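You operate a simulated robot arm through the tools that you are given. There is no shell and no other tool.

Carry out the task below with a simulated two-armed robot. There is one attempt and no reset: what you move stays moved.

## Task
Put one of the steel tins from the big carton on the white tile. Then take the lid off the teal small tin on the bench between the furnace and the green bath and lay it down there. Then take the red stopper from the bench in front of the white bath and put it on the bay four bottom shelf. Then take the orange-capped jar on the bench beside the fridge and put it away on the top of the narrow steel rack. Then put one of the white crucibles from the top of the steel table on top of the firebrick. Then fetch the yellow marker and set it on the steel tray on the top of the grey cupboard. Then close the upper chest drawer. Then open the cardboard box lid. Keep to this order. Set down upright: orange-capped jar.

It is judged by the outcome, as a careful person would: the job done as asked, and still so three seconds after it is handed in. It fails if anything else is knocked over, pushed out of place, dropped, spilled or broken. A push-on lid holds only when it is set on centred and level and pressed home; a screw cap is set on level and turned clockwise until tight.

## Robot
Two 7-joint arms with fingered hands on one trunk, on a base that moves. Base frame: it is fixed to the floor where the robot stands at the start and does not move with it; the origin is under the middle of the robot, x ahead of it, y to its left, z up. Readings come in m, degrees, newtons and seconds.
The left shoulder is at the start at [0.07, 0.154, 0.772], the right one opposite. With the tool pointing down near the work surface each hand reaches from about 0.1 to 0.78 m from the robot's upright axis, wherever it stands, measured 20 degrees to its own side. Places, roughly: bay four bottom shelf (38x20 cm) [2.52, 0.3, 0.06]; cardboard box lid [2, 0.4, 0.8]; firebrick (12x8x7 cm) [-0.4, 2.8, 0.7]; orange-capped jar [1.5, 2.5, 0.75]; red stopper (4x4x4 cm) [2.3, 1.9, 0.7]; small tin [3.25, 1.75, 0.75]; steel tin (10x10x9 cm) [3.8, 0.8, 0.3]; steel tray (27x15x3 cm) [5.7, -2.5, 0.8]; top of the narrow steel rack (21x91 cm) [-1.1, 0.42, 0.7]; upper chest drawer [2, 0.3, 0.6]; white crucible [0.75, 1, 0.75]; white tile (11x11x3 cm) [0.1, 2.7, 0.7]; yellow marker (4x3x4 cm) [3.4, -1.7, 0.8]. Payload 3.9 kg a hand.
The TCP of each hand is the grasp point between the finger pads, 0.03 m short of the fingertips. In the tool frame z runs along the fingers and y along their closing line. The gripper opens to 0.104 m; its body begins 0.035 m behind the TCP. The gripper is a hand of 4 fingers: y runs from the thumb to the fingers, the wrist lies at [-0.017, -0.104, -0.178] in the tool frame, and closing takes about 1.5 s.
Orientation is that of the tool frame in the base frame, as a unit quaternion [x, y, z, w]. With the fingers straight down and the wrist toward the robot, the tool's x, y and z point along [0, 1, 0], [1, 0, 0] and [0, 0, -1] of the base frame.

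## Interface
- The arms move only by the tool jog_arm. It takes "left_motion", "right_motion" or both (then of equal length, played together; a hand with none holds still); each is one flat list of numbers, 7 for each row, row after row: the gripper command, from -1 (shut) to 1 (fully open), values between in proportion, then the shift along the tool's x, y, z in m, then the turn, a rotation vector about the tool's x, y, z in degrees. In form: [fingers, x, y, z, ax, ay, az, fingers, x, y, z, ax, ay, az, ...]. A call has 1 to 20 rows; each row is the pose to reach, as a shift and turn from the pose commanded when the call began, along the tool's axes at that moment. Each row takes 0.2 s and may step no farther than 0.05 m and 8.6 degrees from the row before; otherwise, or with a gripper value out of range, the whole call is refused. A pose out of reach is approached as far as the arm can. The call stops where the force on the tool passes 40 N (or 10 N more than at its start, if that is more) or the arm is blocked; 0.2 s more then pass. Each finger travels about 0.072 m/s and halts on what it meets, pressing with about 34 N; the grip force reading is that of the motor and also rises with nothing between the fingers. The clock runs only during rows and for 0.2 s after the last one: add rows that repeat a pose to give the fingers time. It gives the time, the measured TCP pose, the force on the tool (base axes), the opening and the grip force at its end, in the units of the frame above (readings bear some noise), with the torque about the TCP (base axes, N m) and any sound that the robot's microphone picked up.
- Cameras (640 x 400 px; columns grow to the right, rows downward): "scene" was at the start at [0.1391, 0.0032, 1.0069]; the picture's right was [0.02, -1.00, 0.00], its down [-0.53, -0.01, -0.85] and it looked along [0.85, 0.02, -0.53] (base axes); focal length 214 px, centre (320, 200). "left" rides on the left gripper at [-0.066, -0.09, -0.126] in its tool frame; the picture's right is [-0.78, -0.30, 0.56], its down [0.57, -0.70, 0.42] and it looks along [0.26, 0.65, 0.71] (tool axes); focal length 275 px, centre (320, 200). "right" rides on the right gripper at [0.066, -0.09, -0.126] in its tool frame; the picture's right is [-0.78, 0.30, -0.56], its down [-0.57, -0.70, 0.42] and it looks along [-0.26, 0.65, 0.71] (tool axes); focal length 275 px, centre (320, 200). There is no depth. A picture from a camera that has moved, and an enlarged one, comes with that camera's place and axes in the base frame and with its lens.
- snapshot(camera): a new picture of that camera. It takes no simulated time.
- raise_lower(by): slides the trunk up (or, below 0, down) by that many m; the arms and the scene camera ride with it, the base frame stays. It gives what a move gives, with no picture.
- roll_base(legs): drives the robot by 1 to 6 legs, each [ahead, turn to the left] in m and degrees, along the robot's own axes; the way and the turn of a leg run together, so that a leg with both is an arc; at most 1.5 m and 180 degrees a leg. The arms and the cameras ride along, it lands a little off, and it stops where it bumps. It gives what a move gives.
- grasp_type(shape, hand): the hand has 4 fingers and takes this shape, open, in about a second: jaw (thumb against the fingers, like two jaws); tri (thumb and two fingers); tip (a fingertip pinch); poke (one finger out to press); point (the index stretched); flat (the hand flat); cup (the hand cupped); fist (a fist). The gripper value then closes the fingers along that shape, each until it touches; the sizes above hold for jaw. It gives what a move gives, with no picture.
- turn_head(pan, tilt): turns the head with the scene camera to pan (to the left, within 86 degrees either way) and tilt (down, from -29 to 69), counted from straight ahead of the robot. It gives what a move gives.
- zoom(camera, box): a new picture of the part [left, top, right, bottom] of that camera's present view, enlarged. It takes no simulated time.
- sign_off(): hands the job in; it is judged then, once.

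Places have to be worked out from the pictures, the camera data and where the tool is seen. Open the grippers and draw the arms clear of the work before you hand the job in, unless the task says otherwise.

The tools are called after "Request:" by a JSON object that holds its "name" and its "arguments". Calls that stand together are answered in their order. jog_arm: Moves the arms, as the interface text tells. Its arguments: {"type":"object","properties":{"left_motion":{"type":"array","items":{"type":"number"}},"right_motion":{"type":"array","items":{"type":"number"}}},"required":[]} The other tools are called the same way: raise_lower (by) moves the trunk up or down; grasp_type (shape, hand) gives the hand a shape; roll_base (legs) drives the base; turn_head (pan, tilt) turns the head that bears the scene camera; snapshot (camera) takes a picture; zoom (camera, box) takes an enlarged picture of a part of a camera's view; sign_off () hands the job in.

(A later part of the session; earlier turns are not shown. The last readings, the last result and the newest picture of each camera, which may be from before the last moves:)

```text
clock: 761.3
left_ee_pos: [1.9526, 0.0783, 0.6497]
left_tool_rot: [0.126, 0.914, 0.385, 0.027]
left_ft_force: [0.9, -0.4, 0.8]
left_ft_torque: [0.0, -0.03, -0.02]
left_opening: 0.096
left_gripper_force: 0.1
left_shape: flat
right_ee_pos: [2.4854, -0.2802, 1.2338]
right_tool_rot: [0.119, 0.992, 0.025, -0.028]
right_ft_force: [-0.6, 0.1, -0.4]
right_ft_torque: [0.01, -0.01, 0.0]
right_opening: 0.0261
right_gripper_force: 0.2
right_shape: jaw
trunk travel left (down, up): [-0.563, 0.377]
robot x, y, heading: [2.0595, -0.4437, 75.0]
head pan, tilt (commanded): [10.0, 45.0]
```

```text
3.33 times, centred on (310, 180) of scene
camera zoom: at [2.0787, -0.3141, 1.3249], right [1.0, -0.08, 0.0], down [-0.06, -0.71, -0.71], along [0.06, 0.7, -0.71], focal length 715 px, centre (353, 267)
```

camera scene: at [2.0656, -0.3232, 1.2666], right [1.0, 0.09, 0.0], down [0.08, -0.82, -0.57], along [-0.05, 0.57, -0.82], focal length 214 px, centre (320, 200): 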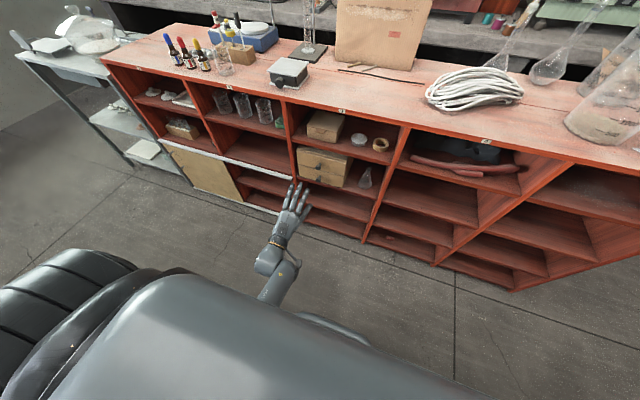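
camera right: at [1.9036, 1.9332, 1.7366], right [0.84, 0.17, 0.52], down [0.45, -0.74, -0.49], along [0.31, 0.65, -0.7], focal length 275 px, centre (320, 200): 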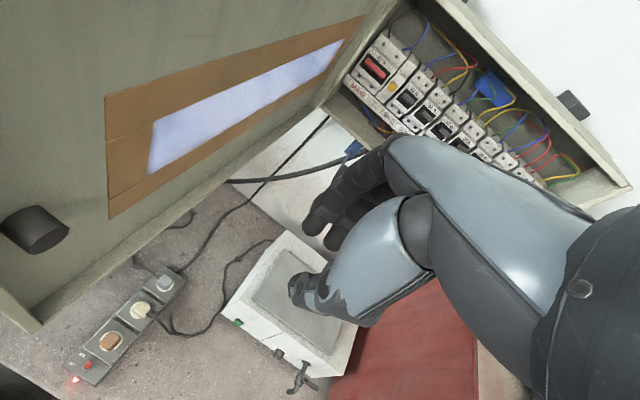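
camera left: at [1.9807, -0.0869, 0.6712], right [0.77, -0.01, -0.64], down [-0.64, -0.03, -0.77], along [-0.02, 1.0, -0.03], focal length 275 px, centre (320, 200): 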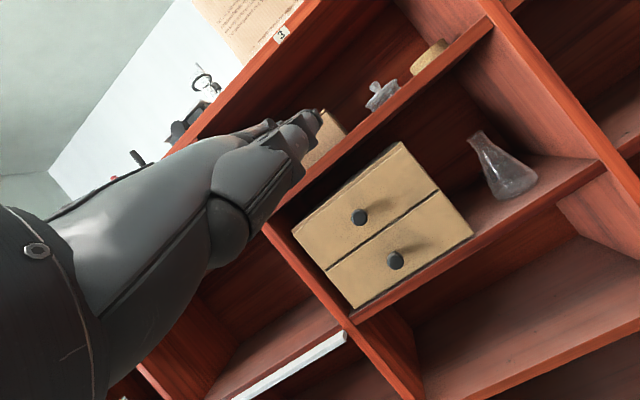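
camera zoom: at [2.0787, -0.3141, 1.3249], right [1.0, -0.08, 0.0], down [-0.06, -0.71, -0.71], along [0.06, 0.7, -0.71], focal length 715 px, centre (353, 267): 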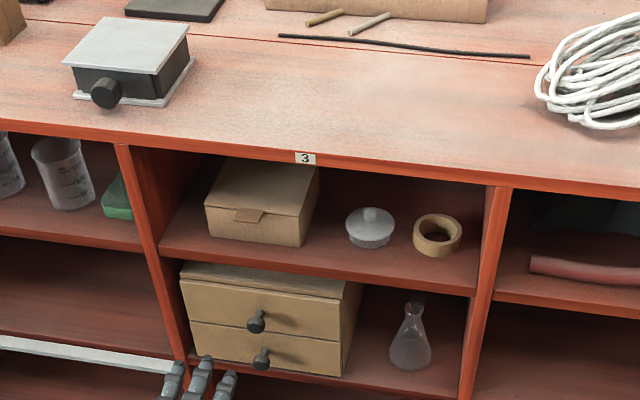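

The fingertips point at the tab from ~17 cm away. I roll forward 14 cm and check the height relative to shelf lip and tab.

Request:
{"name": "roll_base", "arguments": {"legs": [[0.135, 0]]}}

Request:
{"name": "zoom", "arguments": {"camera": "scene", "box": [220, 140, 400, 260]}}

Request:
{"name": "snapshot", "arguments": {"camera": "left"}}

```text
clock: 762.6
left_ee_pos: [1.9874, 0.2073, 0.6508]
left_tool_rot: [0.125, 0.914, 0.384, 0.027]
left_ft_force: [-0.6, 0.0, -0.5]
left_ft_torque: [0.0, -0.01, 0.04]
left_opening: 0.0961
left_gripper_force: 0.0
left_shape: flat
right_ee_pos: [2.5192, -0.1491, 1.2332]
right_tool_rot: [0.118, 0.992, 0.026, -0.028]
right_ft_force: [0.1, 0.7, -0.1]
right_ft_torque: [0.01, -0.03, -0.02]
right_opening: 0.0264
right_gripper_force: 0.0
right_shape: jaw
trunk travel left (down, up): [-0.563, 0.377]
robot x, y, heading: [2.0932, -0.3149, 75.4]
head pan, tilt (commanded): [10.0, 45.0]
```

```text
3.33 times, centred on (310, 200) of scene
camera zoom: at [2.1129, -0.1835, 1.3249], right [1.0, -0.08, 0.0], down [-0.06, -0.7, -0.71], along [0.06, 0.7, -0.71], focal length 715 px, centre (353, 200)
```

zoom: 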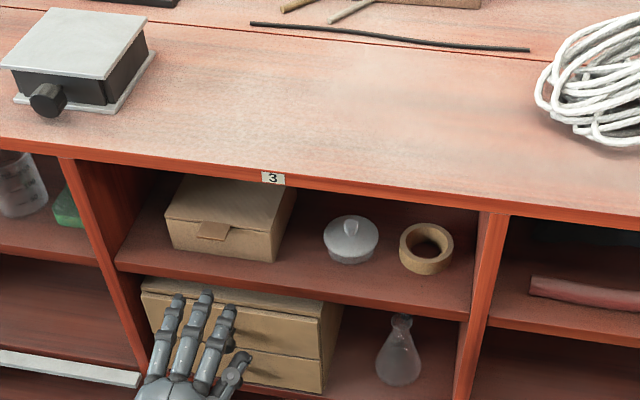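

```text
taken
camera left: at [2.0146, 0.0433, 0.6711], right [0.77, -0.01, -0.64], down [-0.64, -0.03, -0.77], along [-0.02, 1.0, -0.03], focal length 275 px, centre (320, 200)
```

left: 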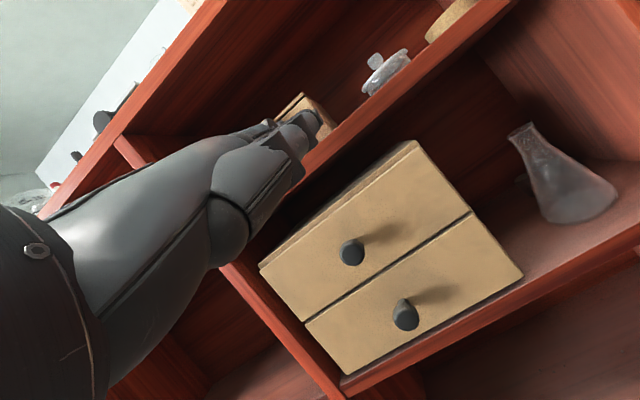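

I need the fingertips' actual height. I take two zooms from different head pans to triangulate fingertip and tab.

Request:
{"name": "turn_head", "arguments": {"pan": 45, "tilt": 45}}

Request:
{"name": "zoom", "arguments": {"camera": "scene", "box": [380, 130, 540, 240]}}

Request:
{"name": "turn_head", "arguments": {"pan": -35, "tilt": 45}}

Request:
{"name": "zoom", "arguments": {"camera": "scene", "box": [40, 130, 200, 240]}}

```text
clock: 763.6
left_ee_pos: [1.9873, 0.2071, 0.6507]
left_tool_rot: [0.125, 0.914, 0.384, 0.027]
left_ft_force: [-0.2, 0.2, -0.5]
left_ft_torque: [-0.01, 0.01, 0.03]
left_opening: 0.0961
left_gripper_force: 0.1
left_shape: flat
right_ee_pos: [2.5201, -0.1499, 1.234]
right_tool_rot: [0.118, 0.992, 0.025, -0.027]
right_ft_force: [-0.1, -0.2, -0.2]
right_ft_torque: [0.04, 0.01, -0.03]
right_opening: 0.0263
right_gripper_force: 0.0
right_shape: jaw
trunk travel left (down, up): [-0.563, 0.377]
robot x, y, heading: [2.0952, -0.3166, 75.5]
head pan, tilt (commanded): [45.0, 45.0]
```

```text
3.64 times, centred on (460, 185) of scene
camera zoom: at [2.0652, -0.1945, 1.3249], right [0.86, 0.5, 0.0], down [0.36, -0.61, -0.71], along [-0.36, 0.61, -0.71], focal length 780 px, centre (-189, 254)
```

zoom: 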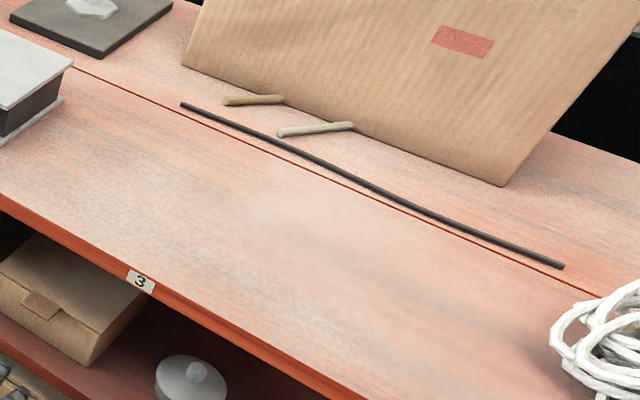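

```text
clock: 765.1
left_ee_pos: [1.9857, 0.2069, 0.6498]
left_tool_rot: [0.125, 0.914, 0.384, 0.026]
left_ft_force: [0.1, 0.0, 0.0]
left_ft_torque: [0.0, -0.01, 0.01]
left_opening: 0.0959
left_gripper_force: 0.1
left_shape: flat
right_ee_pos: [2.5192, -0.1503, 1.2337]
right_tool_rot: [0.117, 0.992, 0.025, -0.027]
right_ft_force: [-0.2, -0.5, 0.0]
right_ft_torque: [-0.02, -0.03, -0.02]
right_opening: 0.026
right_gripper_force: 0.0
right_shape: jaw
trunk travel left (down, up): [-0.563, 0.377]
robot x, y, heading: [2.0938, -0.3166, 75.5]
head pan, tilt (commanded): [-35.0, 45.0]
```

```text
3.64 times, centred on (120, 185) of scene
camera zoom: at [2.1681, -0.2121, 1.3249], right [0.65, -0.76, 0.0], down [-0.54, -0.46, -0.71], along [0.54, 0.46, -0.71], focal length 780 px, centre (1047, 254)
```

zoom: 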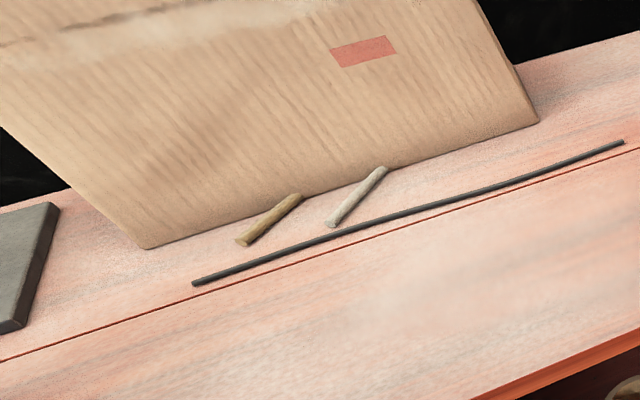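

I aimed the zooms wrongly; I retake them around the hand and the box.

Request:
{"name": "zoom", "arguments": {"camera": "scene", "box": [60, 230, 220, 340]}}

Request:
{"name": "turn_head", "arguments": {"pan": 45, "tilt": 45}}

Request:
{"name": "zoom", "arguments": {"camera": "scene", "box": [300, 160, 460, 270]}}

```text
3.64 times, centred on (140, 285) of scene
camera zoom: at [2.1681, -0.2121, 1.3249], right [0.65, -0.76, 0.0], down [-0.54, -0.46, -0.71], along [0.54, 0.46, -0.71], focal length 780 px, centre (974, -109)
```

zoom: 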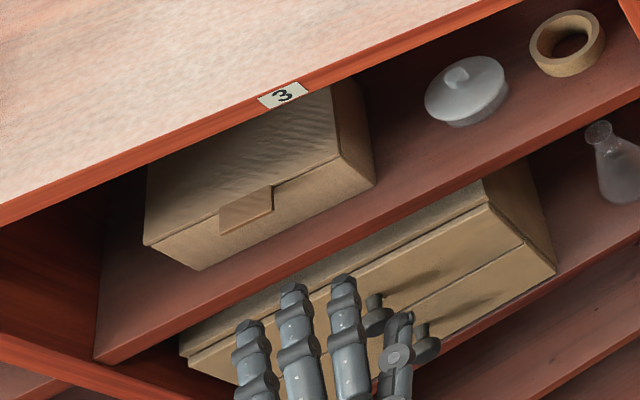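

```text
clock: 766.7
left_ee_pos: [1.9884, 0.2073, 0.6509]
left_tool_rot: [0.125, 0.914, 0.384, 0.026]
left_ft_force: [-0.9, -0.1, 0.1]
left_ft_torque: [-0.01, -0.01, 0.01]
left_opening: 0.0961
left_gripper_force: 0.0
left_shape: flat
right_ee_pos: [2.5189, -0.1495, 1.2335]
right_tool_rot: [0.118, 0.992, 0.026, -0.028]
right_ft_force: [0.1, 0.1, 0.3]
right_ft_torque: [-0.01, -0.03, 0.02]
right_opening: 0.0258
right_gripper_force: 0.1
right_shape: jaw
trunk travel left (down, up): [-0.563, 0.377]
robot x, y, heading: [2.0937, -0.3142, 75.3]
head pan, tilt (commanded): [45.0, 45.0]
```

```text
3.64 times, centred on (380, 215) of scene
camera zoom: at [2.0652, -0.1946, 1.325], right [0.86, 0.5, 0.0], down [0.36, -0.61, -0.71], along [-0.36, 0.61, -0.71], focal length 780 px, centre (102, 146)
```

zoom: 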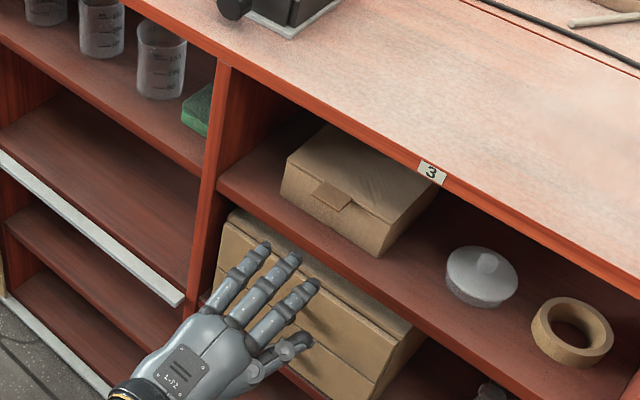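

Triangulation: middle fingertip at (1.992, 0.304, z=0.703), tab front edge at (2.001, 0.339, z=0.755), shelf surface ≈0.707. I need the tip at ≈0.73, so I return the pitch to 60° (raises the tip and keeps the knuckles lower) and re-measure.

Request:
{"name": "jog_arm", "arguments": {"left_motion": [1, 0, 0, 0, -5, 0, 0, 1, 0, 0, 0, -10, 0, 0, 1, 0, 0, 0, -15, 0, 0, 1, 0, 0, 0, -15, 0, 0]}}

Request:
{"name": "zoom", "arguments": {"camera": "scene", "box": [300, 160, 460, 270]}}

Request:
{"name": "turn_head", "arguments": {"pan": -35, "tilt": 45}}

Request:
{"name": "zoom", "arguments": {"camera": "scene", "box": [60, 230, 220, 340]}}

```text
clock: 767.7
left_ee_pos: [1.9868, 0.2079, 0.6499]
left_tool_rot: [0.122, 0.855, 0.501, 0.044]
left_ft_force: [0.4, 0.0, -0.2]
left_ft_torque: [0.0, 0.01, 0.02]
left_opening: 0.096
left_gripper_force: 0.0
left_shape: flat
right_ee_pos: [2.5186, -0.1502, 1.2333]
right_tool_rot: [0.118, 0.992, 0.026, -0.028]
right_ft_force: [0.2, -0.4, -0.2]
right_ft_torque: [0.01, 0.01, -0.01]
right_opening: 0.0263
right_gripper_force: 0.0
right_shape: jaw
trunk travel left (down, up): [-0.563, 0.377]
robot x, y, heading: [2.0974, -0.3141, 75.2]
head pan, tilt (commanded): [45.0, 45.0]
```

```text
3.64 times, centred on (380, 215) of scene
camera zoom: at [2.0652, -0.1948, 1.325], right [0.86, 0.51, 0.0], down [0.36, -0.61, -0.71], along [-0.36, 0.61, -0.71], focal length 780 px, centre (102, 146)
```

zoom: 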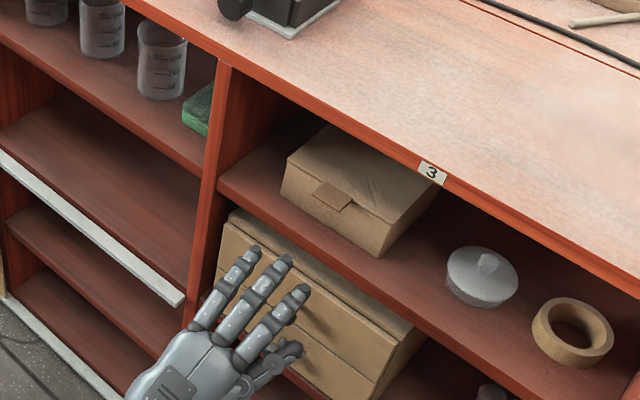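

```text
clock: 769.2
left_ee_pos: [1.9873, 0.2083, 0.6497]
left_tool_rot: [0.12, 0.856, 0.501, 0.043]
left_ft_force: [-0.6, -0.4, 0.2]
left_ft_torque: [0.05, 0.01, 0.0]
left_opening: 0.0962
left_gripper_force: 0.1
left_shape: flat
right_ee_pos: [2.5194, -0.1497, 1.2341]
right_tool_rot: [0.118, 0.992, 0.027, -0.028]
right_ft_force: [0.7, 0.8, -0.1]
right_ft_torque: [-0.02, 0.01, 0.0]
right_opening: 0.0261
right_gripper_force: 0.1
right_shape: jaw
trunk travel left (down, up): [-0.563, 0.377]
robot x, y, heading: [2.0953, -0.3153, 75.5]
head pan, tilt (commanded): [-35.0, 45.0]
```

```text
3.64 times, centred on (140, 285) of scene
camera zoom: at [2.1681, -0.2121, 1.3249], right [0.65, -0.76, 0.0], down [-0.54, -0.46, -0.71], along [0.54, 0.46, -0.71], focal length 780 px, centre (974, -109)
```

zoom: 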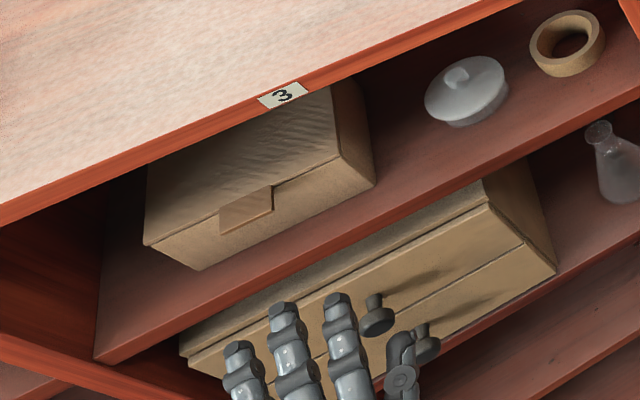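

Tip now at z=0.718. I raise 1.4 cm and roll forward 6 cm to bring the fingertips under the tab.

Request:
{"name": "raise_lower", "arguments": {"by": 0.014}}

Request:
{"name": "roll_base", "arguments": {"legs": [[0.06, 0]]}}

Request:
{"name": "zoom", "arguments": {"camera": "scene", "box": [60, 230, 220, 340]}}

Request:
{"name": "turn_head", "arguments": {"pan": 45, "tilt": 45}}

Request:
{"name": "zoom", "arguments": {"camera": "scene", "box": [300, 180, 460, 290]}}

```text
clock: 769.8
left_ee_pos: [1.9873, 0.2081, 0.6651]
left_tool_rot: [0.121, 0.855, 0.501, 0.044]
left_ft_force: [-0.4, -0.5, 0.6]
left_ft_torque: [-0.02, -0.01, 0.04]
left_opening: 0.096
left_gripper_force: 0.1
left_shape: flat
right_ee_pos: [2.5186, -0.1494, 1.2477]
right_tool_rot: [0.117, 0.992, 0.026, -0.027]
right_ft_force: [-0.1, -1.1, -0.4]
right_ft_torque: [0.01, -0.01, 0.02]
right_opening: 0.0261
right_gripper_force: 0.1
right_shape: jaw
trunk travel left (down, up): [-0.577, 0.363]
robot x, y, heading: [2.0952, -0.3117, 75.4]
head pan, tilt (commanded): [-35.0, 45.0]
```

```text
clock: 770.8
left_ee_pos: [2.0031, 0.2658, 0.6637]
left_tool_rot: [0.122, 0.856, 0.501, 0.044]
left_ft_force: [0.5, -0.1, -1.1]
left_ft_torque: [0.03, -0.03, 0.02]
left_opening: 0.0963
left_gripper_force: 0.0
left_shape: flat
right_ee_pos: [2.5339, -0.0914, 1.2475]
right_tool_rot: [0.118, 0.992, 0.025, -0.028]
right_ft_force: [0.0, 0.5, -0.1]
right_ft_torque: [-0.06, 0.03, 0.01]
right_opening: 0.0261
right_gripper_force: 0.2
right_shape: jaw
trunk travel left (down, up): [-0.577, 0.363]
robot x, y, heading: [2.1093, -0.2569, 75.4]
head pan, tilt (commanded): [-35.0, 45.0]
```

```text
3.64 times, centred on (140, 285) of scene
camera zoom: at [2.1839, -0.1531, 1.3388], right [0.65, -0.76, 0.0], down [-0.54, -0.46, -0.71], along [0.54, 0.46, -0.71], focal length 780 px, centre (974, -109)
```

zoom: 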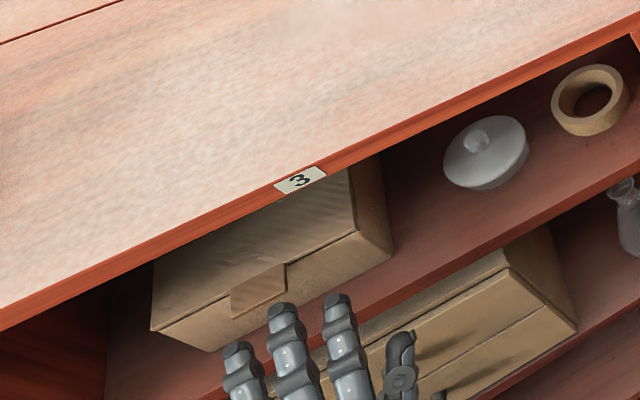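

```text
clock: 772.3
left_ee_pos: [2.0035, 0.2652, 0.6644]
left_tool_rot: [0.121, 0.856, 0.501, 0.043]
left_ft_force: [0.3, -0.2, 0.1]
left_ft_torque: [0.01, 0.01, -0.01]
left_opening: 0.0959
left_gripper_force: 0.1
left_shape: flat
right_ee_pos: [2.5363, -0.0909, 1.2473]
right_tool_rot: [0.118, 0.992, 0.026, -0.028]
right_ft_force: [0.4, -0.6, 1.0]
right_ft_torque: [0.02, 0.03, -0.05]
right_opening: 0.0262
right_gripper_force: 0.0
right_shape: jaw
trunk travel left (down, up): [-0.577, 0.363]
robot x, y, heading: [2.114, -0.2535, 75.4]
head pan, tilt (commanded): [45.0, 45.0]
```

```text
3.64 times, centred on (380, 235) of scene
camera zoom: at [2.0806, -0.1363, 1.339], right [0.86, 0.5, 0.0], down [0.36, -0.61, -0.71], along [-0.36, 0.61, -0.71], focal length 780 px, centre (102, 73)
```

zoom: 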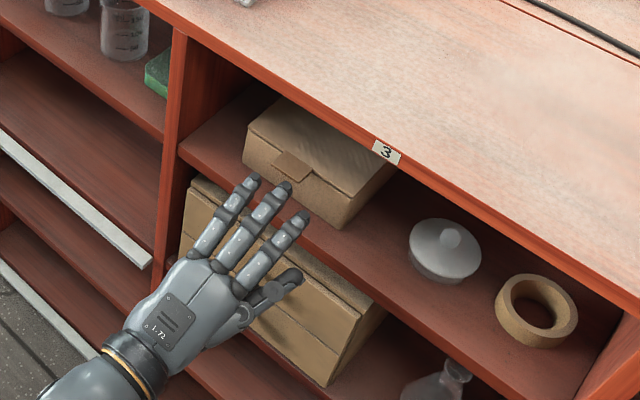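

The middle fingertip is right at the tab's front edge and below it. I advance 8 mm with the arm and lift 3 cm gently.

Request:
{"name": "jog_arm", "arguments": {"left_motion": [1, 0, 0.002, 0.0035, 0, 0, 0, 1, 0, 0.004, 0.007, 0, 0, 0, 1, 0, 0.0127, 0.002, 0, 0, 0, 1, 0, 0.0213, -0.003, 0, 0, 0, 1, 0, 0.03, -0.008, 0, 0, 0, 1, 0, 0.0387, -0.013, 0, 0, 0]}}

Request:
{"name": "zoom", "arguments": {"camera": "scene", "box": [300, 180, 460, 290]}}

```text
clock: 773.7
left_ee_pos: [2.0069, 0.2728, 0.7036]
left_tool_rot: [0.121, 0.856, 0.501, 0.044]
left_ft_force: [-0.3, -0.4, -1.0]
left_ft_torque: [0.01, 0.0, -0.03]
left_opening: 0.0958
left_gripper_force: 0.0
left_shape: flat
right_ee_pos: [2.5348, -0.0916, 1.2475]
right_tool_rot: [0.118, 0.992, 0.025, -0.028]
right_ft_force: [0.9, 0.3, 0.6]
right_ft_torque: [-0.04, -0.01, 0.01]
right_opening: 0.0262
right_gripper_force: 0.1
right_shape: jaw
trunk travel left (down, up): [-0.577, 0.363]
robot x, y, heading: [2.1103, -0.2542, 75.4]
head pan, tilt (commanded): [45.0, 45.0]
```

```text
3.64 times, centred on (380, 235) of scene
camera zoom: at [2.0806, -0.1365, 1.339], right [0.86, 0.5, 0.0], down [0.36, -0.61, -0.71], along [-0.36, 0.61, -0.71], focal length 780 px, centre (102, 73)
```

zoom: 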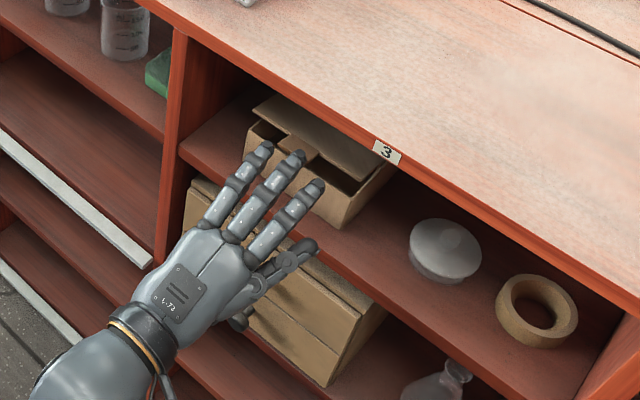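

The lid is lifting — the box is opening. I continue forward and up under the lid.

Request:
{"name": "jog_arm", "arguments": {"left_motion": [1, 0, 0.0087, -0.005, 0, 0, 0, 1, 0, 0.0173, -0.01, 0, 0, 0, 1, 0, 0.0223, -0.0013, 0, 0, 0, 1, 0, 0.0273, 0.0074, 0, 0, 0, 1, 0, 0.036, 0.0024, 0, 0, 0, 1, 0, 0.041, 0.011, 0, 0, 0]}}

Request:
{"name": "zoom", "arguments": {"camera": "scene", "box": [300, 180, 460, 290]}}

Request:
{"name": "snapshot", "arguments": {"camera": "left"}}

```text
clock: 775.1
left_ee_pos: [2.0155, 0.3016, 0.7335]
left_tool_rot: [0.122, 0.857, 0.499, 0.044]
left_ft_force: [0.4, 0.2, 0.5]
left_ft_torque: [0.02, 0.0, 0.04]
left_opening: 0.0962
left_gripper_force: 0.0
left_shape: flat
right_ee_pos: [2.5352, -0.0907, 1.248]
right_tool_rot: [0.119, 0.992, 0.025, -0.028]
right_ft_force: [-0.7, -0.4, -0.1]
right_ft_torque: [-0.04, -0.01, 0.0]
right_opening: 0.0264
right_gripper_force: 0.1
right_shape: jaw
trunk travel left (down, up): [-0.577, 0.363]
robot x, y, heading: [2.1132, -0.2562, 75.2]
head pan, tilt (commanded): [45.0, 45.0]
```

```text
3.64 times, centred on (380, 235) of scene
camera zoom: at [2.0806, -0.1356, 1.3389], right [0.86, 0.5, 0.0], down [0.36, -0.61, -0.71], along [-0.36, 0.61, -0.71], focal length 780 px, centre (102, 73)
```

zoom: 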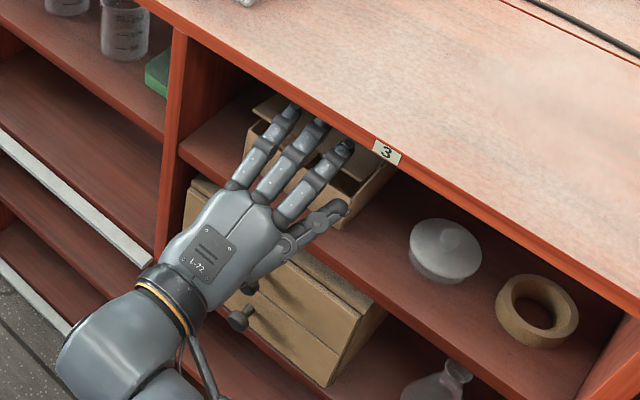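

```text
taken
camera left: at [2.0415, 0.1366, 0.7149], right [0.81, 0.14, -0.57], down [-0.58, 0.17, -0.79], along [-0.01, 0.98, 0.22], focal length 275 px, centre (320, 200)
```

left: 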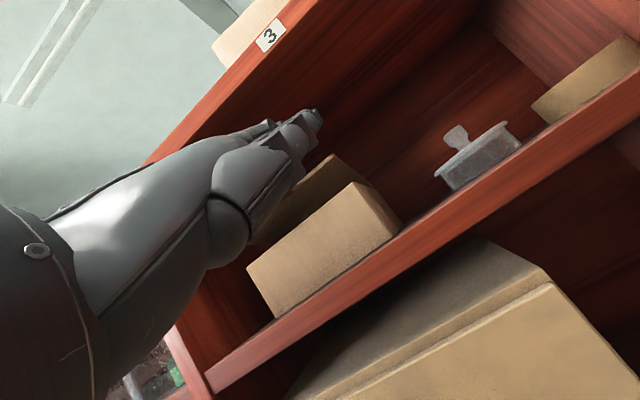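

Good. I keep going: 3 cm in and 2 cm up, then check again.

Request:
{"name": "jog_arm", "arguments": {"left_motion": [1, 0, 0.0087, -0.005, 0, 0, 0, 1, 0, 0.0137, 0.0037, 0, 0, 0, 1, 0, 0.0187, 0.0123, 0, 0, 0, 1, 0, 0.0273, 0.0073, 0, 0, 0, 1, 0, 0.0323, 0.016, 0, 0, 0]}}

Request:
{"name": "zoom", "arguments": {"camera": "scene", "box": [300, 180, 460, 290]}}

Request:
{"name": "snapshot", "arguments": {"camera": "left"}}

```text
clock: 776.3
left_ee_pos: [2.0242, 0.3298, 0.7534]
left_tool_rot: [0.122, 0.856, 0.5, 0.043]
left_ft_force: [0.3, -0.9, 0.1]
left_ft_torque: [0.0, 0.02, 0.01]
left_opening: 0.0961
left_gripper_force: 0.0
left_shape: flat
right_ee_pos: [2.5352, -0.0914, 1.2476]
right_tool_rot: [0.119, 0.992, 0.025, -0.028]
right_ft_force: [-0.1, 0.8, -0.4]
right_ft_torque: [-0.05, 0.0, -0.01]
right_opening: 0.0264
right_gripper_force: 0.1
right_shape: jaw
trunk travel left (down, up): [-0.577, 0.363]
robot x, y, heading: [2.1087, -0.2572, 75.1]
head pan, tilt (commanded): [45.0, 45.0]
```

```text
3.64 times, centred on (380, 235) of scene
camera zoom: at [2.0806, -0.1356, 1.3389], right [0.86, 0.5, 0.0], down [0.36, -0.61, -0.71], along [-0.36, 0.61, -0.71], focal length 780 px, centre (102, 73)
```

zoom: 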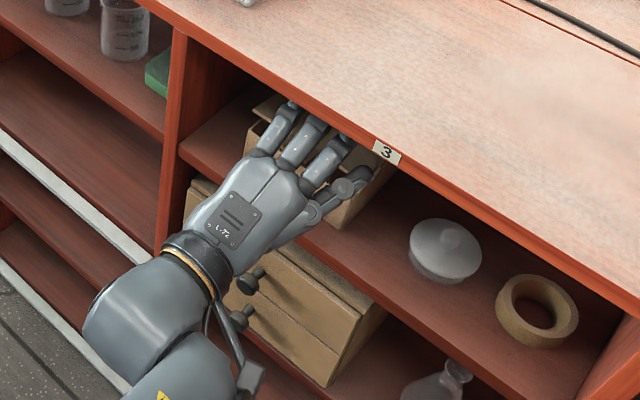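

```text
taken
camera left: at [2.0496, 0.165, 0.7342], right [0.81, 0.14, -0.57], down [-0.59, 0.17, -0.79], along [-0.01, 0.98, 0.22], focal length 275 px, centre (320, 200)
```

left: 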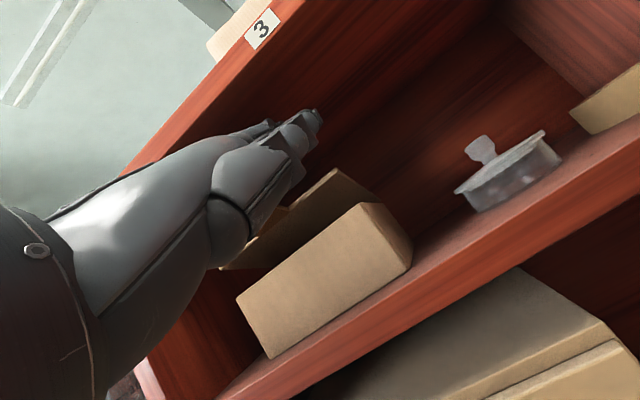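

No contact with the ceiling. I continue 3 cm in and 1 cm up.

Request:
{"name": "jog_arm", "arguments": {"left_motion": [1, 0, 0.005, 0.0087, 0, 0, 0, 1, 0, 0.01, 0.0173, 0, 0, 0, 1, 0, 0.0187, 0.0123, 0, 0, 0, 1, 0, 0.0237, 0.021, 0, 0, 0]}}

Request:
{"name": "snapshot", "arguments": {"camera": "left"}}

Request:
{"name": "turn_head", "arguments": {"pan": 5, "tilt": 30}}

Request:
{"name": "zoom", "arguments": {"camera": "scene", "box": [200, 200, 400, 340]}}

```text
clock: 777.3
left_ee_pos: [2.0319, 0.3599, 0.7636]
left_tool_rot: [0.121, 0.856, 0.5, 0.044]
left_ft_force: [0.2, -0.1, -1.3]
left_ft_torque: [-0.03, -0.01, 0.0]
left_opening: 0.0959
left_gripper_force: 0.1
left_shape: flat
right_ee_pos: [2.5363, -0.0901, 1.2483]
right_tool_rot: [0.118, 0.992, 0.025, -0.027]
right_ft_force: [0.1, 0.7, 0.2]
right_ft_torque: [-0.02, -0.01, 0.0]
right_opening: 0.026
right_gripper_force: 0.0
right_shape: jaw
trunk travel left (down, up): [-0.577, 0.363]
robot x, y, heading: [2.1119, -0.2541, 75.2]
head pan, tilt (commanded): [45.0, 45.0]
```

```text
taken
camera left: at [2.0583, 0.1947, 0.7447], right [0.81, 0.14, -0.57], down [-0.59, 0.17, -0.79], along [-0.01, 0.98, 0.22], focal length 275 px, centre (320, 200)
```

left: 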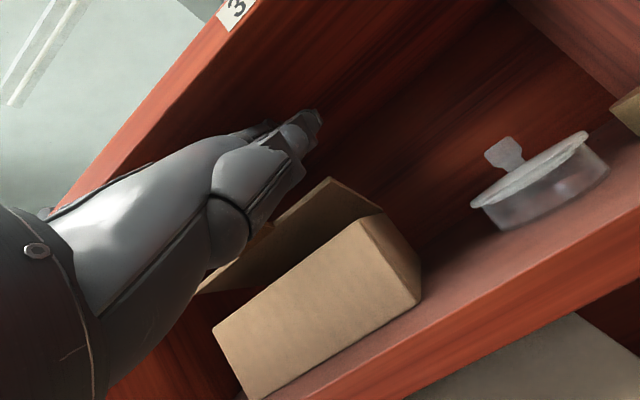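

```text
clock: 778.4
left_ee_pos: [2.0332, 0.359, 0.7654]
left_tool_rot: [0.122, 0.856, 0.501, 0.044]
left_ft_force: [0.5, 0.8, -1.3]
left_ft_torque: [-0.07, 0.08, -0.03]
left_opening: 0.0958
left_gripper_force: 0.0
left_shape: flat
right_ee_pos: [2.5341, -0.0916, 1.2475]
right_tool_rot: [0.118, 0.992, 0.026, -0.028]
right_ft_force: [0.1, -0.1, 0.4]
right_ft_torque: [0.04, -0.03, 0.02]
right_opening: 0.0261
right_gripper_force: 0.1
right_shape: jaw
trunk travel left (down, up): [-0.577, 0.363]
robot x, y, heading: [2.1088, -0.2573, 75.3]
head pan, tilt (commanded): [5.0, 30.0]
```

```text
2.86 times, centred on (300, 270) of scene
camera zoom: at [2.1367, -0.1172, 1.3615], right [0.99, -0.17, 0.0], down [-0.08, -0.49, -0.87], along [0.15, 0.85, -0.5], focal length 613 px, centre (377, 0)
```

zoom: 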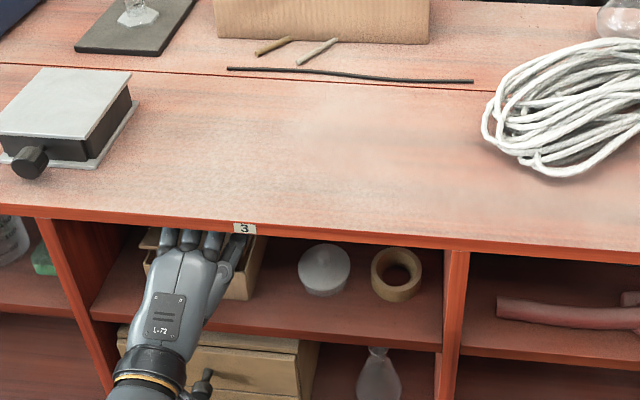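

I need to check the lid's actual angle; zooming in from the hand camera.

Request:
{"name": "zoom", "arguments": {"camera": "left", "box": [190, 100, 440, 320]}}

Request:
{"name": "turn_head", "arguments": {"pan": -40, "tilt": 40}}

Request:
{"name": "snapshot", "arguments": {"camera": "scene"}}

```text
1.82 times, centred on (315, 210) of left
camera zoom: at [2.0582, 0.1942, 0.7451], right [0.81, 0.14, -0.57], down [-0.59, 0.17, -0.79], along [-0.01, 0.98, 0.22], focal length 500 px, centre (329, 182)
```

zoom: 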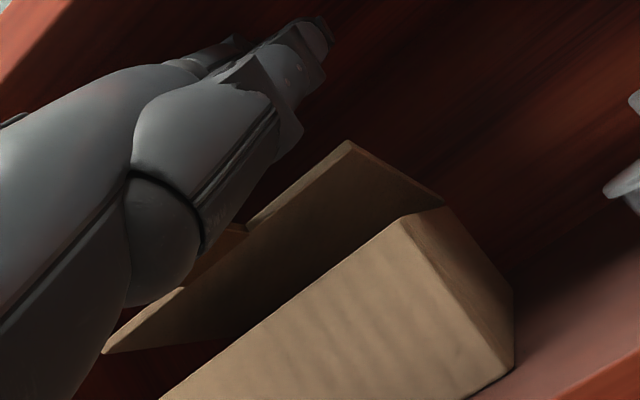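

```text
clock: 779.5
left_ee_pos: [2.0325, 0.3592, 0.7636]
left_tool_rot: [0.122, 0.856, 0.501, 0.044]
left_ft_force: [-0.2, 0.4, -0.7]
left_ft_torque: [-0.08, 0.01, -0.01]
left_opening: 0.096
left_gripper_force: 0.1
left_shape: flat
right_ee_pos: [2.5359, -0.0915, 1.2476]
right_tool_rot: [0.119, 0.992, 0.025, -0.028]
right_ft_force: [0.4, -0.4, -1.2]
right_ft_torque: [0.02, -0.02, 0.0]
right_opening: 0.0263
right_gripper_force: 0.0
right_shape: jaw
trunk travel left (down, up): [-0.577, 0.363]
robot x, y, heading: [2.11, -0.2556, 75.3]
head pan, tilt (commanded): [-40.0, 40.0]
```

```text
taken
camera scene: at [2.1909, -0.1572, 1.3462], right [0.58, -0.82, 0.0], down [-0.52, -0.37, -0.77], along [0.63, 0.44, -0.64], focal length 214 px, centre (320, 200)
```

scene: 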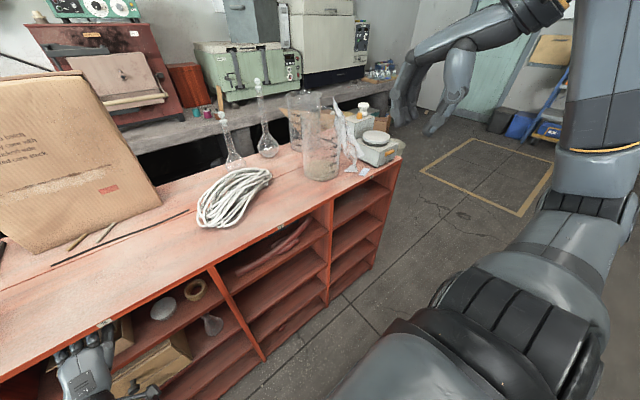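

The tab slipped off the fingertips: my fingers are above the lid and it only rests on my palm at ~16°. I back out, and will re-enter with the fingers angled up 10° (pitch 70°) and pushed fully under the tab.

Request:
{"name": "jog_arm", "arguments": {"left_motion": [1, 0, -0.015, -0.026, 0, 0, 0, 1, 0, -0.03, -0.052, 0, 0, 0, 1, 0, -0.045, -0.078, 0, 0, 0, 1, 0, -0.06, -0.104, 0, 0, 0, 1, 0, -0.07, -0.121, 0, 0, 0, 1, 0, -0.1, -0.104, 0, 0, 0, 1, 0, -0.13, -0.087, 0, 0, 0, 1, 0, -0.155, -0.073, 0, 0, 0]}}

Request:
{"name": "jog_arm", "arguments": {"left_motion": [1, 0, 0, 0, -5, 0, 0, 1, 0, 0, 0, -10, 0, 0, 1, 0, 0, 0, -10, 0, 0]}}

Request:
{"name": "zoom", "arguments": {"camera": "scene", "box": [30, 240, 190, 350]}}

Request:
{"name": "turn_head", "arguments": {"pan": 45, "tilt": 45}}

Request:
{"name": "zoom", "arguments": {"camera": "scene", "box": [300, 180, 460, 290]}}

```text
clock: 781.3
left_ee_pos: [1.9915, 0.2257, 0.6675]
left_tool_rot: [0.121, 0.856, 0.501, 0.044]
left_ft_force: [0.4, -0.4, 0.3]
left_ft_torque: [0.01, -0.04, 0.0]
left_opening: 0.096
left_gripper_force: 0.0
left_shape: flat
right_ee_pos: [2.5346, -0.0914, 1.2469]
right_tool_rot: [0.119, 0.992, 0.026, -0.027]
right_ft_force: [-0.1, 0.5, 0.6]
right_ft_torque: [0.0, 0.01, -0.03]
right_opening: 0.0262
right_gripper_force: 0.0
right_shape: jaw
trunk travel left (down, up): [-0.577, 0.363]
robot x, y, heading: [2.1137, -0.254, 75.3]
head pan, tilt (commanded): [-40.0, 40.0]
```

```text
clock: 782.1
left_ee_pos: [1.992, 0.2245, 0.6668]
left_tool_rot: [0.117, 0.808, 0.574, 0.054]
left_ft_force: [-0.2, 0.3, 0.8]
left_ft_torque: [0.0, -0.04, -0.02]
left_opening: 0.0959
left_gripper_force: 0.0
left_shape: flat
right_ee_pos: [2.5357, -0.0915, 1.2485]
right_tool_rot: [0.118, 0.992, 0.026, -0.027]
right_ft_force: [-0.8, -0.4, 0.4]
right_ft_torque: [-0.03, 0.0, 0.0]
right_opening: 0.026
right_gripper_force: 0.0
right_shape: jaw
trunk travel left (down, up): [-0.577, 0.363]
robot x, y, heading: [2.1121, -0.2586, 75.4]
head pan, tilt (commanded): [-40.0, 40.0]
```

```text
3.64 times, centred on (110, 295) of scene
camera zoom: at [2.191, -0.1579, 1.3462], right [0.58, -0.82, 0.0], down [-0.52, -0.37, -0.77], along [0.63, 0.44, -0.64], focal length 780 px, centre (1084, -146)
```

zoom: 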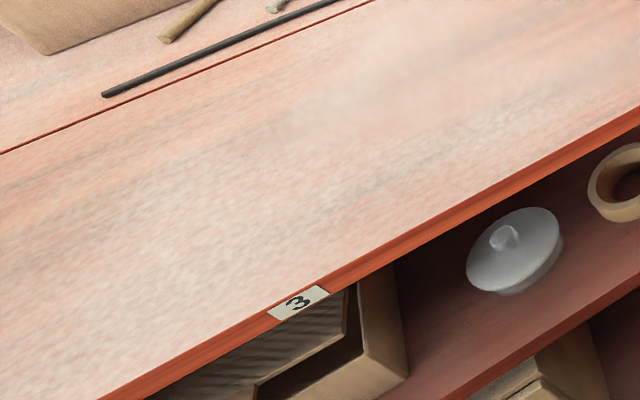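

```text
clock: 783.7
left_ee_pos: [1.9916, 0.2254, 0.6665]
left_tool_rot: [0.117, 0.809, 0.573, 0.054]
left_ft_force: [-0.3, -0.9, 0.1]
left_ft_torque: [-0.01, -0.01, 0.01]
left_opening: 0.0961
left_gripper_force: 0.2
left_shape: flat
right_ee_pos: [2.5353, -0.0921, 1.248]
right_tool_rot: [0.119, 0.992, 0.025, -0.028]
right_ft_force: [-0.7, 0.2, -0.3]
right_ft_torque: [0.0, 0.0, -0.01]
right_opening: 0.026
right_gripper_force: 0.0
right_shape: jaw
trunk travel left (down, up): [-0.577, 0.363]
robot x, y, heading: [2.1128, -0.2543, 75.2]
head pan, tilt (commanded): [45.0, 45.0]
```

```text
3.64 times, centred on (380, 235) of scene
camera zoom: at [2.0806, -0.1364, 1.339], right [0.86, 0.5, 0.0], down [0.36, -0.61, -0.71], along [-0.36, 0.61, -0.71], focal length 780 px, centre (102, 73)
```

zoom: 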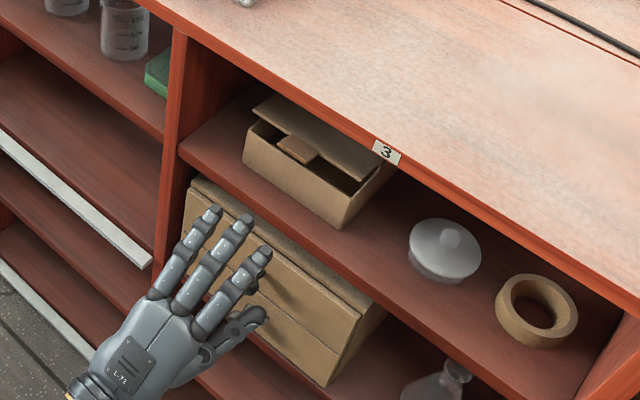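

Very useful: the lid stays where it was left (about 15° open) even with my hand withdrawn. So I can now slide the fingertips under its raised front edge. I measure the fingertip height again.

Request:
{"name": "turn_head", "arguments": {"pan": -35, "tilt": 45}}

Request:
{"name": "zoom", "arguments": {"camera": "scene", "box": [60, 250, 220, 360]}}

```text
clock: 785.2
left_ee_pos: [1.9922, 0.226, 0.666]
left_tool_rot: [0.116, 0.809, 0.573, 0.053]
left_ft_force: [-0.1, 0.8, -0.7]
left_ft_torque: [-0.02, -0.01, 0.03]
left_opening: 0.0959
left_gripper_force: 0.0
left_shape: flat
right_ee_pos: [2.5355, -0.0922, 1.2477]
right_tool_rot: [0.118, 0.992, 0.025, -0.027]
right_ft_force: [0.2, -0.2, -0.3]
right_ft_torque: [0.02, 0.0, 0.0]
right_opening: 0.0261
right_gripper_force: 0.1
right_shape: jaw
trunk travel left (down, up): [-0.577, 0.363]
robot x, y, heading: [2.1086, -0.2569, 75.3]
head pan, tilt (commanded): [-35.0, 45.0]
```

```text
3.64 times, centred on (140, 305) of scene
camera zoom: at [2.1835, -0.154, 1.3389], right [0.65, -0.76, 0.0], down [-0.54, -0.46, -0.71], along [0.54, 0.46, -0.71], focal length 780 px, centre (974, -182)
```

zoom: 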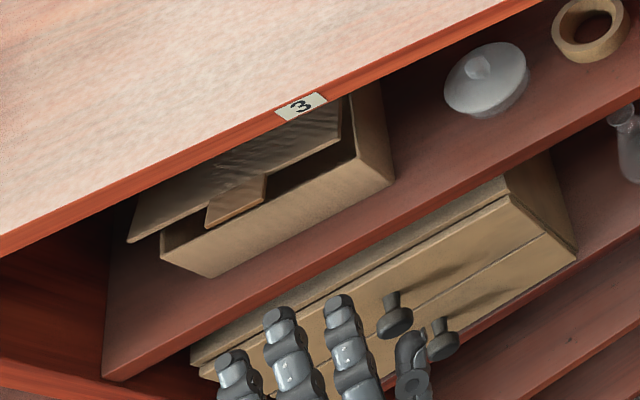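

The tab's front edge is now at z≈0.777 and the fingertip at z≈0.734, 3 cm outside. I raise 2 cm and advance 6 cm so the fingertip sits well under the tab.

Request:
{"name": "raise_lower", "arguments": {"by": 0.018}}

Request:
{"name": "jog_arm", "arguments": {"left_motion": [1, 0, 0.005, 0.0141, 0, 0, 0, 1, 0, 0.0103, 0.0282, 0, 0, 0, 1, 0, 0.0154, 0.0423, 0, 0, 0, 1, 0, 0.0188, 0.0517, 0, 0, 0, 1, 0, 0.0222, 0.0611, 0, 0, 0]}}

Request:
{"name": "zoom", "arguments": {"camera": "scene", "box": [60, 250, 220, 360]}}

Request:
{"name": "turn_head", "arguments": {"pan": 45, "tilt": 45}}

Request:
{"name": "zoom", "arguments": {"camera": "scene", "box": [300, 180, 460, 290]}}

```text
clock: 785.9
left_ee_pos: [1.9921, 0.2254, 0.6858]
left_tool_rot: [0.117, 0.809, 0.573, 0.054]
left_ft_force: [0.3, 1.1, 0.7]
left_ft_torque: [0.01, -0.01, 0.01]
left_opening: 0.096
left_gripper_force: 0.1
left_shape: flat
right_ee_pos: [2.5349, -0.0914, 1.2656]
right_tool_rot: [0.119, 0.992, 0.025, -0.027]
right_ft_force: [-0.9, 0.4, 1.5]
right_ft_torque: [0.0, -0.02, 0.0]
right_opening: 0.0262
right_gripper_force: 0.0
right_shape: jaw
trunk travel left (down, up): [-0.595, 0.345]
robot x, y, heading: [2.109, -0.2597, 75.4]
head pan, tilt (commanded): [-35.0, 45.0]
```

```text
clock: 787.1
left_ee_pos: [2.0093, 0.2887, 0.6836]
left_tool_rot: [0.117, 0.809, 0.573, 0.054]
left_ft_force: [-0.3, -0.3, 0.6]
left_ft_torque: [-0.04, 0.01, -0.02]
left_opening: 0.096
left_gripper_force: 0.0
left_shape: flat
right_ee_pos: [2.5351, -0.0913, 1.2657]
right_tool_rot: [0.118, 0.992, 0.025, -0.028]
right_ft_force: [0.0, -0.2, 0.4]
right_ft_torque: [-0.02, -0.01, -0.02]
right_opening: 0.0262
right_gripper_force: 0.0
right_shape: jaw
trunk travel left (down, up): [-0.595, 0.345]
robot x, y, heading: [2.1123, -0.2572, 75.4]
head pan, tilt (commanded): [-35.0, 45.0]
```

```text
3.64 times, centred on (140, 305) of scene
camera zoom: at [2.1836, -0.1538, 1.3569], right [0.65, -0.76, 0.0], down [-0.54, -0.46, -0.71], along [0.54, 0.46, -0.71], focal length 780 px, centre (974, -182)
```

zoom: 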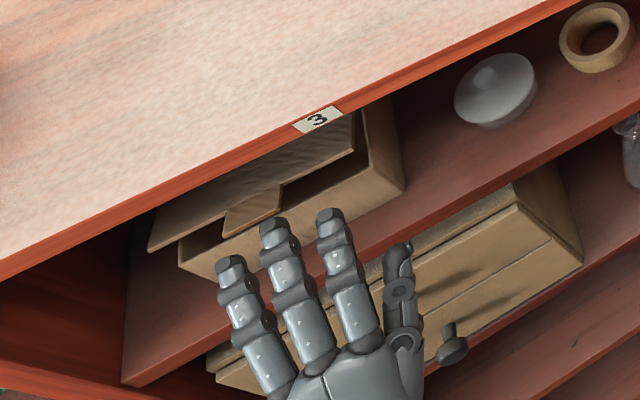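

```text
clock: 788.6
left_ee_pos: [2.009, 0.2879, 0.684]
left_tool_rot: [0.117, 0.809, 0.573, 0.054]
left_ft_force: [0.0, 0.4, 0.2]
left_ft_torque: [0.02, -0.01, 0.01]
left_opening: 0.0962
left_gripper_force: 0.0
left_shape: flat
right_ee_pos: [2.5348, -0.0921, 1.2659]
right_tool_rot: [0.118, 0.992, 0.026, -0.028]
right_ft_force: [0.4, 0.2, 1.3]
right_ft_torque: [0.01, 0.01, 0.04]
right_opening: 0.0265
right_gripper_force: 0.1
right_shape: jaw
trunk travel left (down, up): [-0.595, 0.345]
robot x, y, heading: [2.1093, -0.2557, 75.3]
head pan, tilt (commanded): [45.0, 45.0]
```

```text
3.64 times, centred on (380, 235) of scene
camera zoom: at [2.0806, -0.1364, 1.357], right [0.86, 0.5, 0.0], down [0.36, -0.61, -0.71], along [-0.36, 0.61, -0.71], focal length 780 px, centre (102, 73)
```

zoom: 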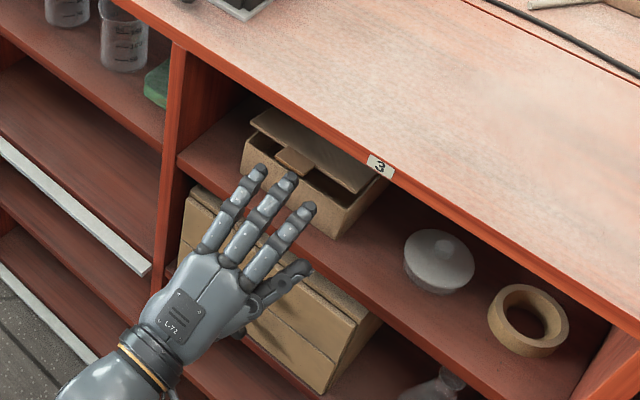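

I zoom closer on the fingertip/tab contact area from both sides.

Request:
{"name": "zoom", "arguments": {"camera": "scene", "box": [330, 195, 400, 245]}}

Request:
{"name": "turn_head", "arguments": {"pan": -35, "tilt": 45}}

Request:
{"name": "zoom", "arguments": {"camera": "scene", "box": [90, 275, 170, 330]}}

```text
8.00 times, centred on (365, 220) of scene
camera zoom: at [2.0806, -0.1364, 1.357], right [0.86, 0.5, 0.0], down [0.36, -0.61, -0.71], along [-0.36, 0.61, -0.71], focal length 1716 px, centre (-40, 40)
```

zoom: 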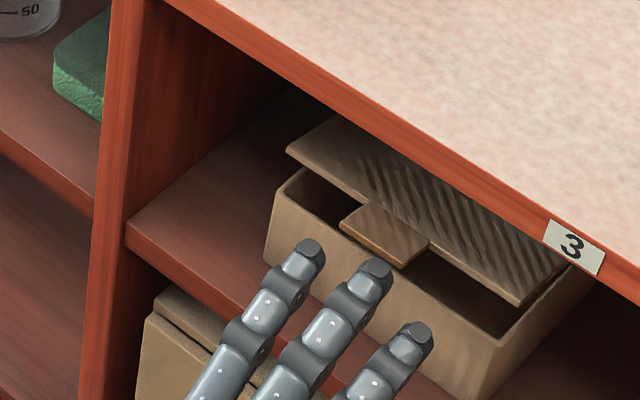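

```text
clock: 790.1
left_ee_pos: [2.0096, 0.2867, 0.6841]
left_tool_rot: [0.116, 0.809, 0.573, 0.054]
left_ft_force: [0.2, -0.4, 1.0]
left_ft_torque: [0.02, -0.02, 0.02]
left_opening: 0.0959
left_gripper_force: 0.0
left_shape: flat
right_ee_pos: [2.5341, -0.0919, 1.2661]
right_tool_rot: [0.119, 0.992, 0.026, -0.028]
right_ft_force: [-0.3, 0.2, -0.2]
right_ft_torque: [0.05, 0.03, -0.05]
right_opening: 0.0262
right_gripper_force: 0.1
right_shape: jaw
trunk travel left (down, up): [-0.595, 0.345]
robot x, y, heading: [2.1088, -0.2569, 75.4]
head pan, tilt (commanded): [-35.0, 45.0]
```

```text
7.27 times, centred on (130, 302) of scene
camera zoom: at [2.1835, -0.154, 1.3569], right [0.65, -0.76, 0.0], down [-0.54, -0.46, -0.71], along [0.54, 0.46, -0.71], focal length 1560 px, centre (1702, -546)
```

zoom: 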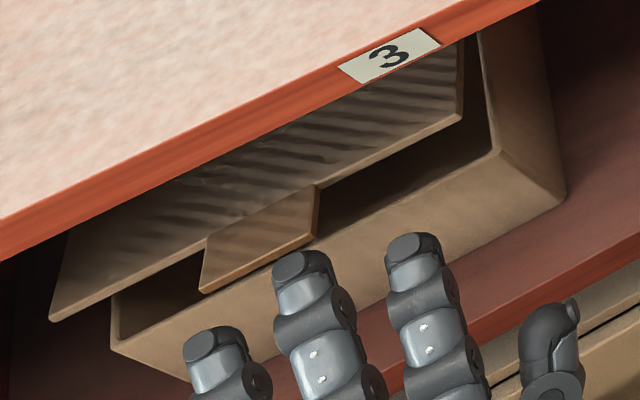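

Now the geometry is clear: the box wall's top is at z≈0.74 (i≈0.052), the tab's front edge at z≈0.781, and my fingertip (top ≈0.748) is already beneath the tab with ~3 cm to spare. I lift 6 cm.

Request:
{"name": "jog_arm", "arguments": {"left_motion": [1, 0, 0.0113, -0.0041, 0, 0, 0, 1, 0, 0.0226, -0.0082, 0, 0, 0, 1, 0, 0.0338, -0.0123, 0, 0, 0, 1, 0, 0.0451, -0.0164, 0, 0, 0, 1, 0, 0.0564, -0.0205, 0, 0, 0]}}

Request:
{"name": "zoom", "arguments": {"camera": "scene", "box": [60, 240, 220, 350]}}

Request:
{"name": "turn_head", "arguments": {"pan": 45, "tilt": 45}}

Request:
{"name": "zoom", "arguments": {"camera": "scene", "box": [310, 170, 430, 250]}}

```text
clock: 791.3
left_ee_pos: [2.012, 0.2871, 0.7449]
left_tool_rot: [0.117, 0.809, 0.573, 0.054]
left_ft_force: [0.3, -1.3, 1.4]
left_ft_torque: [-0.02, 0.03, -0.03]
left_opening: 0.0961
left_gripper_force: 0.1
left_shape: flat
right_ee_pos: [2.5353, -0.0913, 1.2646]
right_tool_rot: [0.118, 0.992, 0.026, -0.028]
right_ft_force: [0.4, -0.6, 0.3]
right_ft_torque: [-0.02, -0.01, -0.04]
right_opening: 0.0262
right_gripper_force: 0.1
right_shape: jaw
trunk travel left (down, up): [-0.595, 0.345]
robot x, y, heading: [2.1084, -0.2592, 75.1]
head pan, tilt (commanded): [-35.0, 45.0]
```

```text
3.64 times, centred on (140, 295) of scene
camera zoom: at [2.1836, -0.1542, 1.3569], right [0.65, -0.76, 0.0], down [-0.54, -0.46, -0.71], along [0.54, 0.46, -0.71], focal length 780 px, centre (974, -146)
```

zoom: 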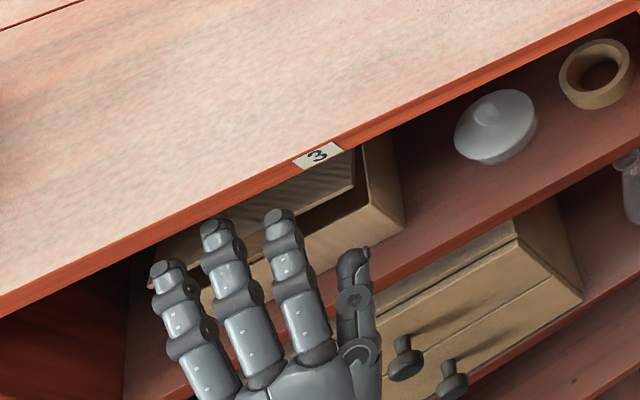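

```text
clock: 792.9
left_ee_pos: [2.0116, 0.2869, 0.7447]
left_tool_rot: [0.116, 0.809, 0.574, 0.054]
left_ft_force: [-0.7, -0.7, 0.0]
left_ft_torque: [0.0, 0.01, 0.02]
left_opening: 0.096
left_gripper_force: 0.0
left_shape: flat
right_ee_pos: [2.5349, -0.0921, 1.2655]
right_tool_rot: [0.119, 0.992, 0.025, -0.027]
right_ft_force: [0.0, -1.0, 0.6]
right_ft_torque: [0.0, -0.03, -0.01]
right_opening: 0.0261
right_gripper_force: 0.0
right_shape: jaw
trunk travel left (down, up): [-0.595, 0.345]
robot x, y, heading: [2.1119, -0.2545, 75.4]
head pan, tilt (commanded): [45.0, 45.0]
```

```text
5.00 times, centred on (370, 210) of scene
camera zoom: at [2.0806, -0.1364, 1.357], right [0.86, 0.5, 0.0], down [0.36, -0.61, -0.71], along [-0.36, 0.61, -0.71], focal length 1072 px, centre (70, 150)
```

zoom: 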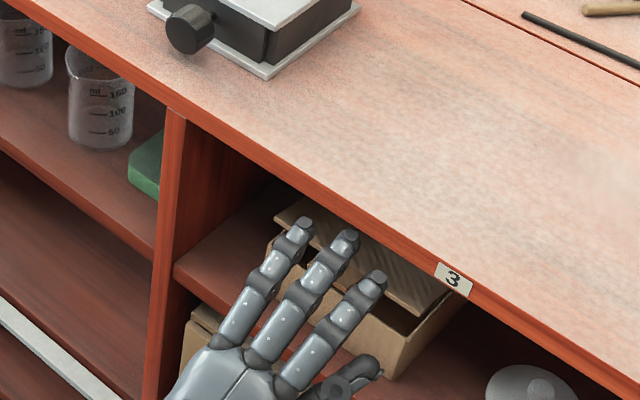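

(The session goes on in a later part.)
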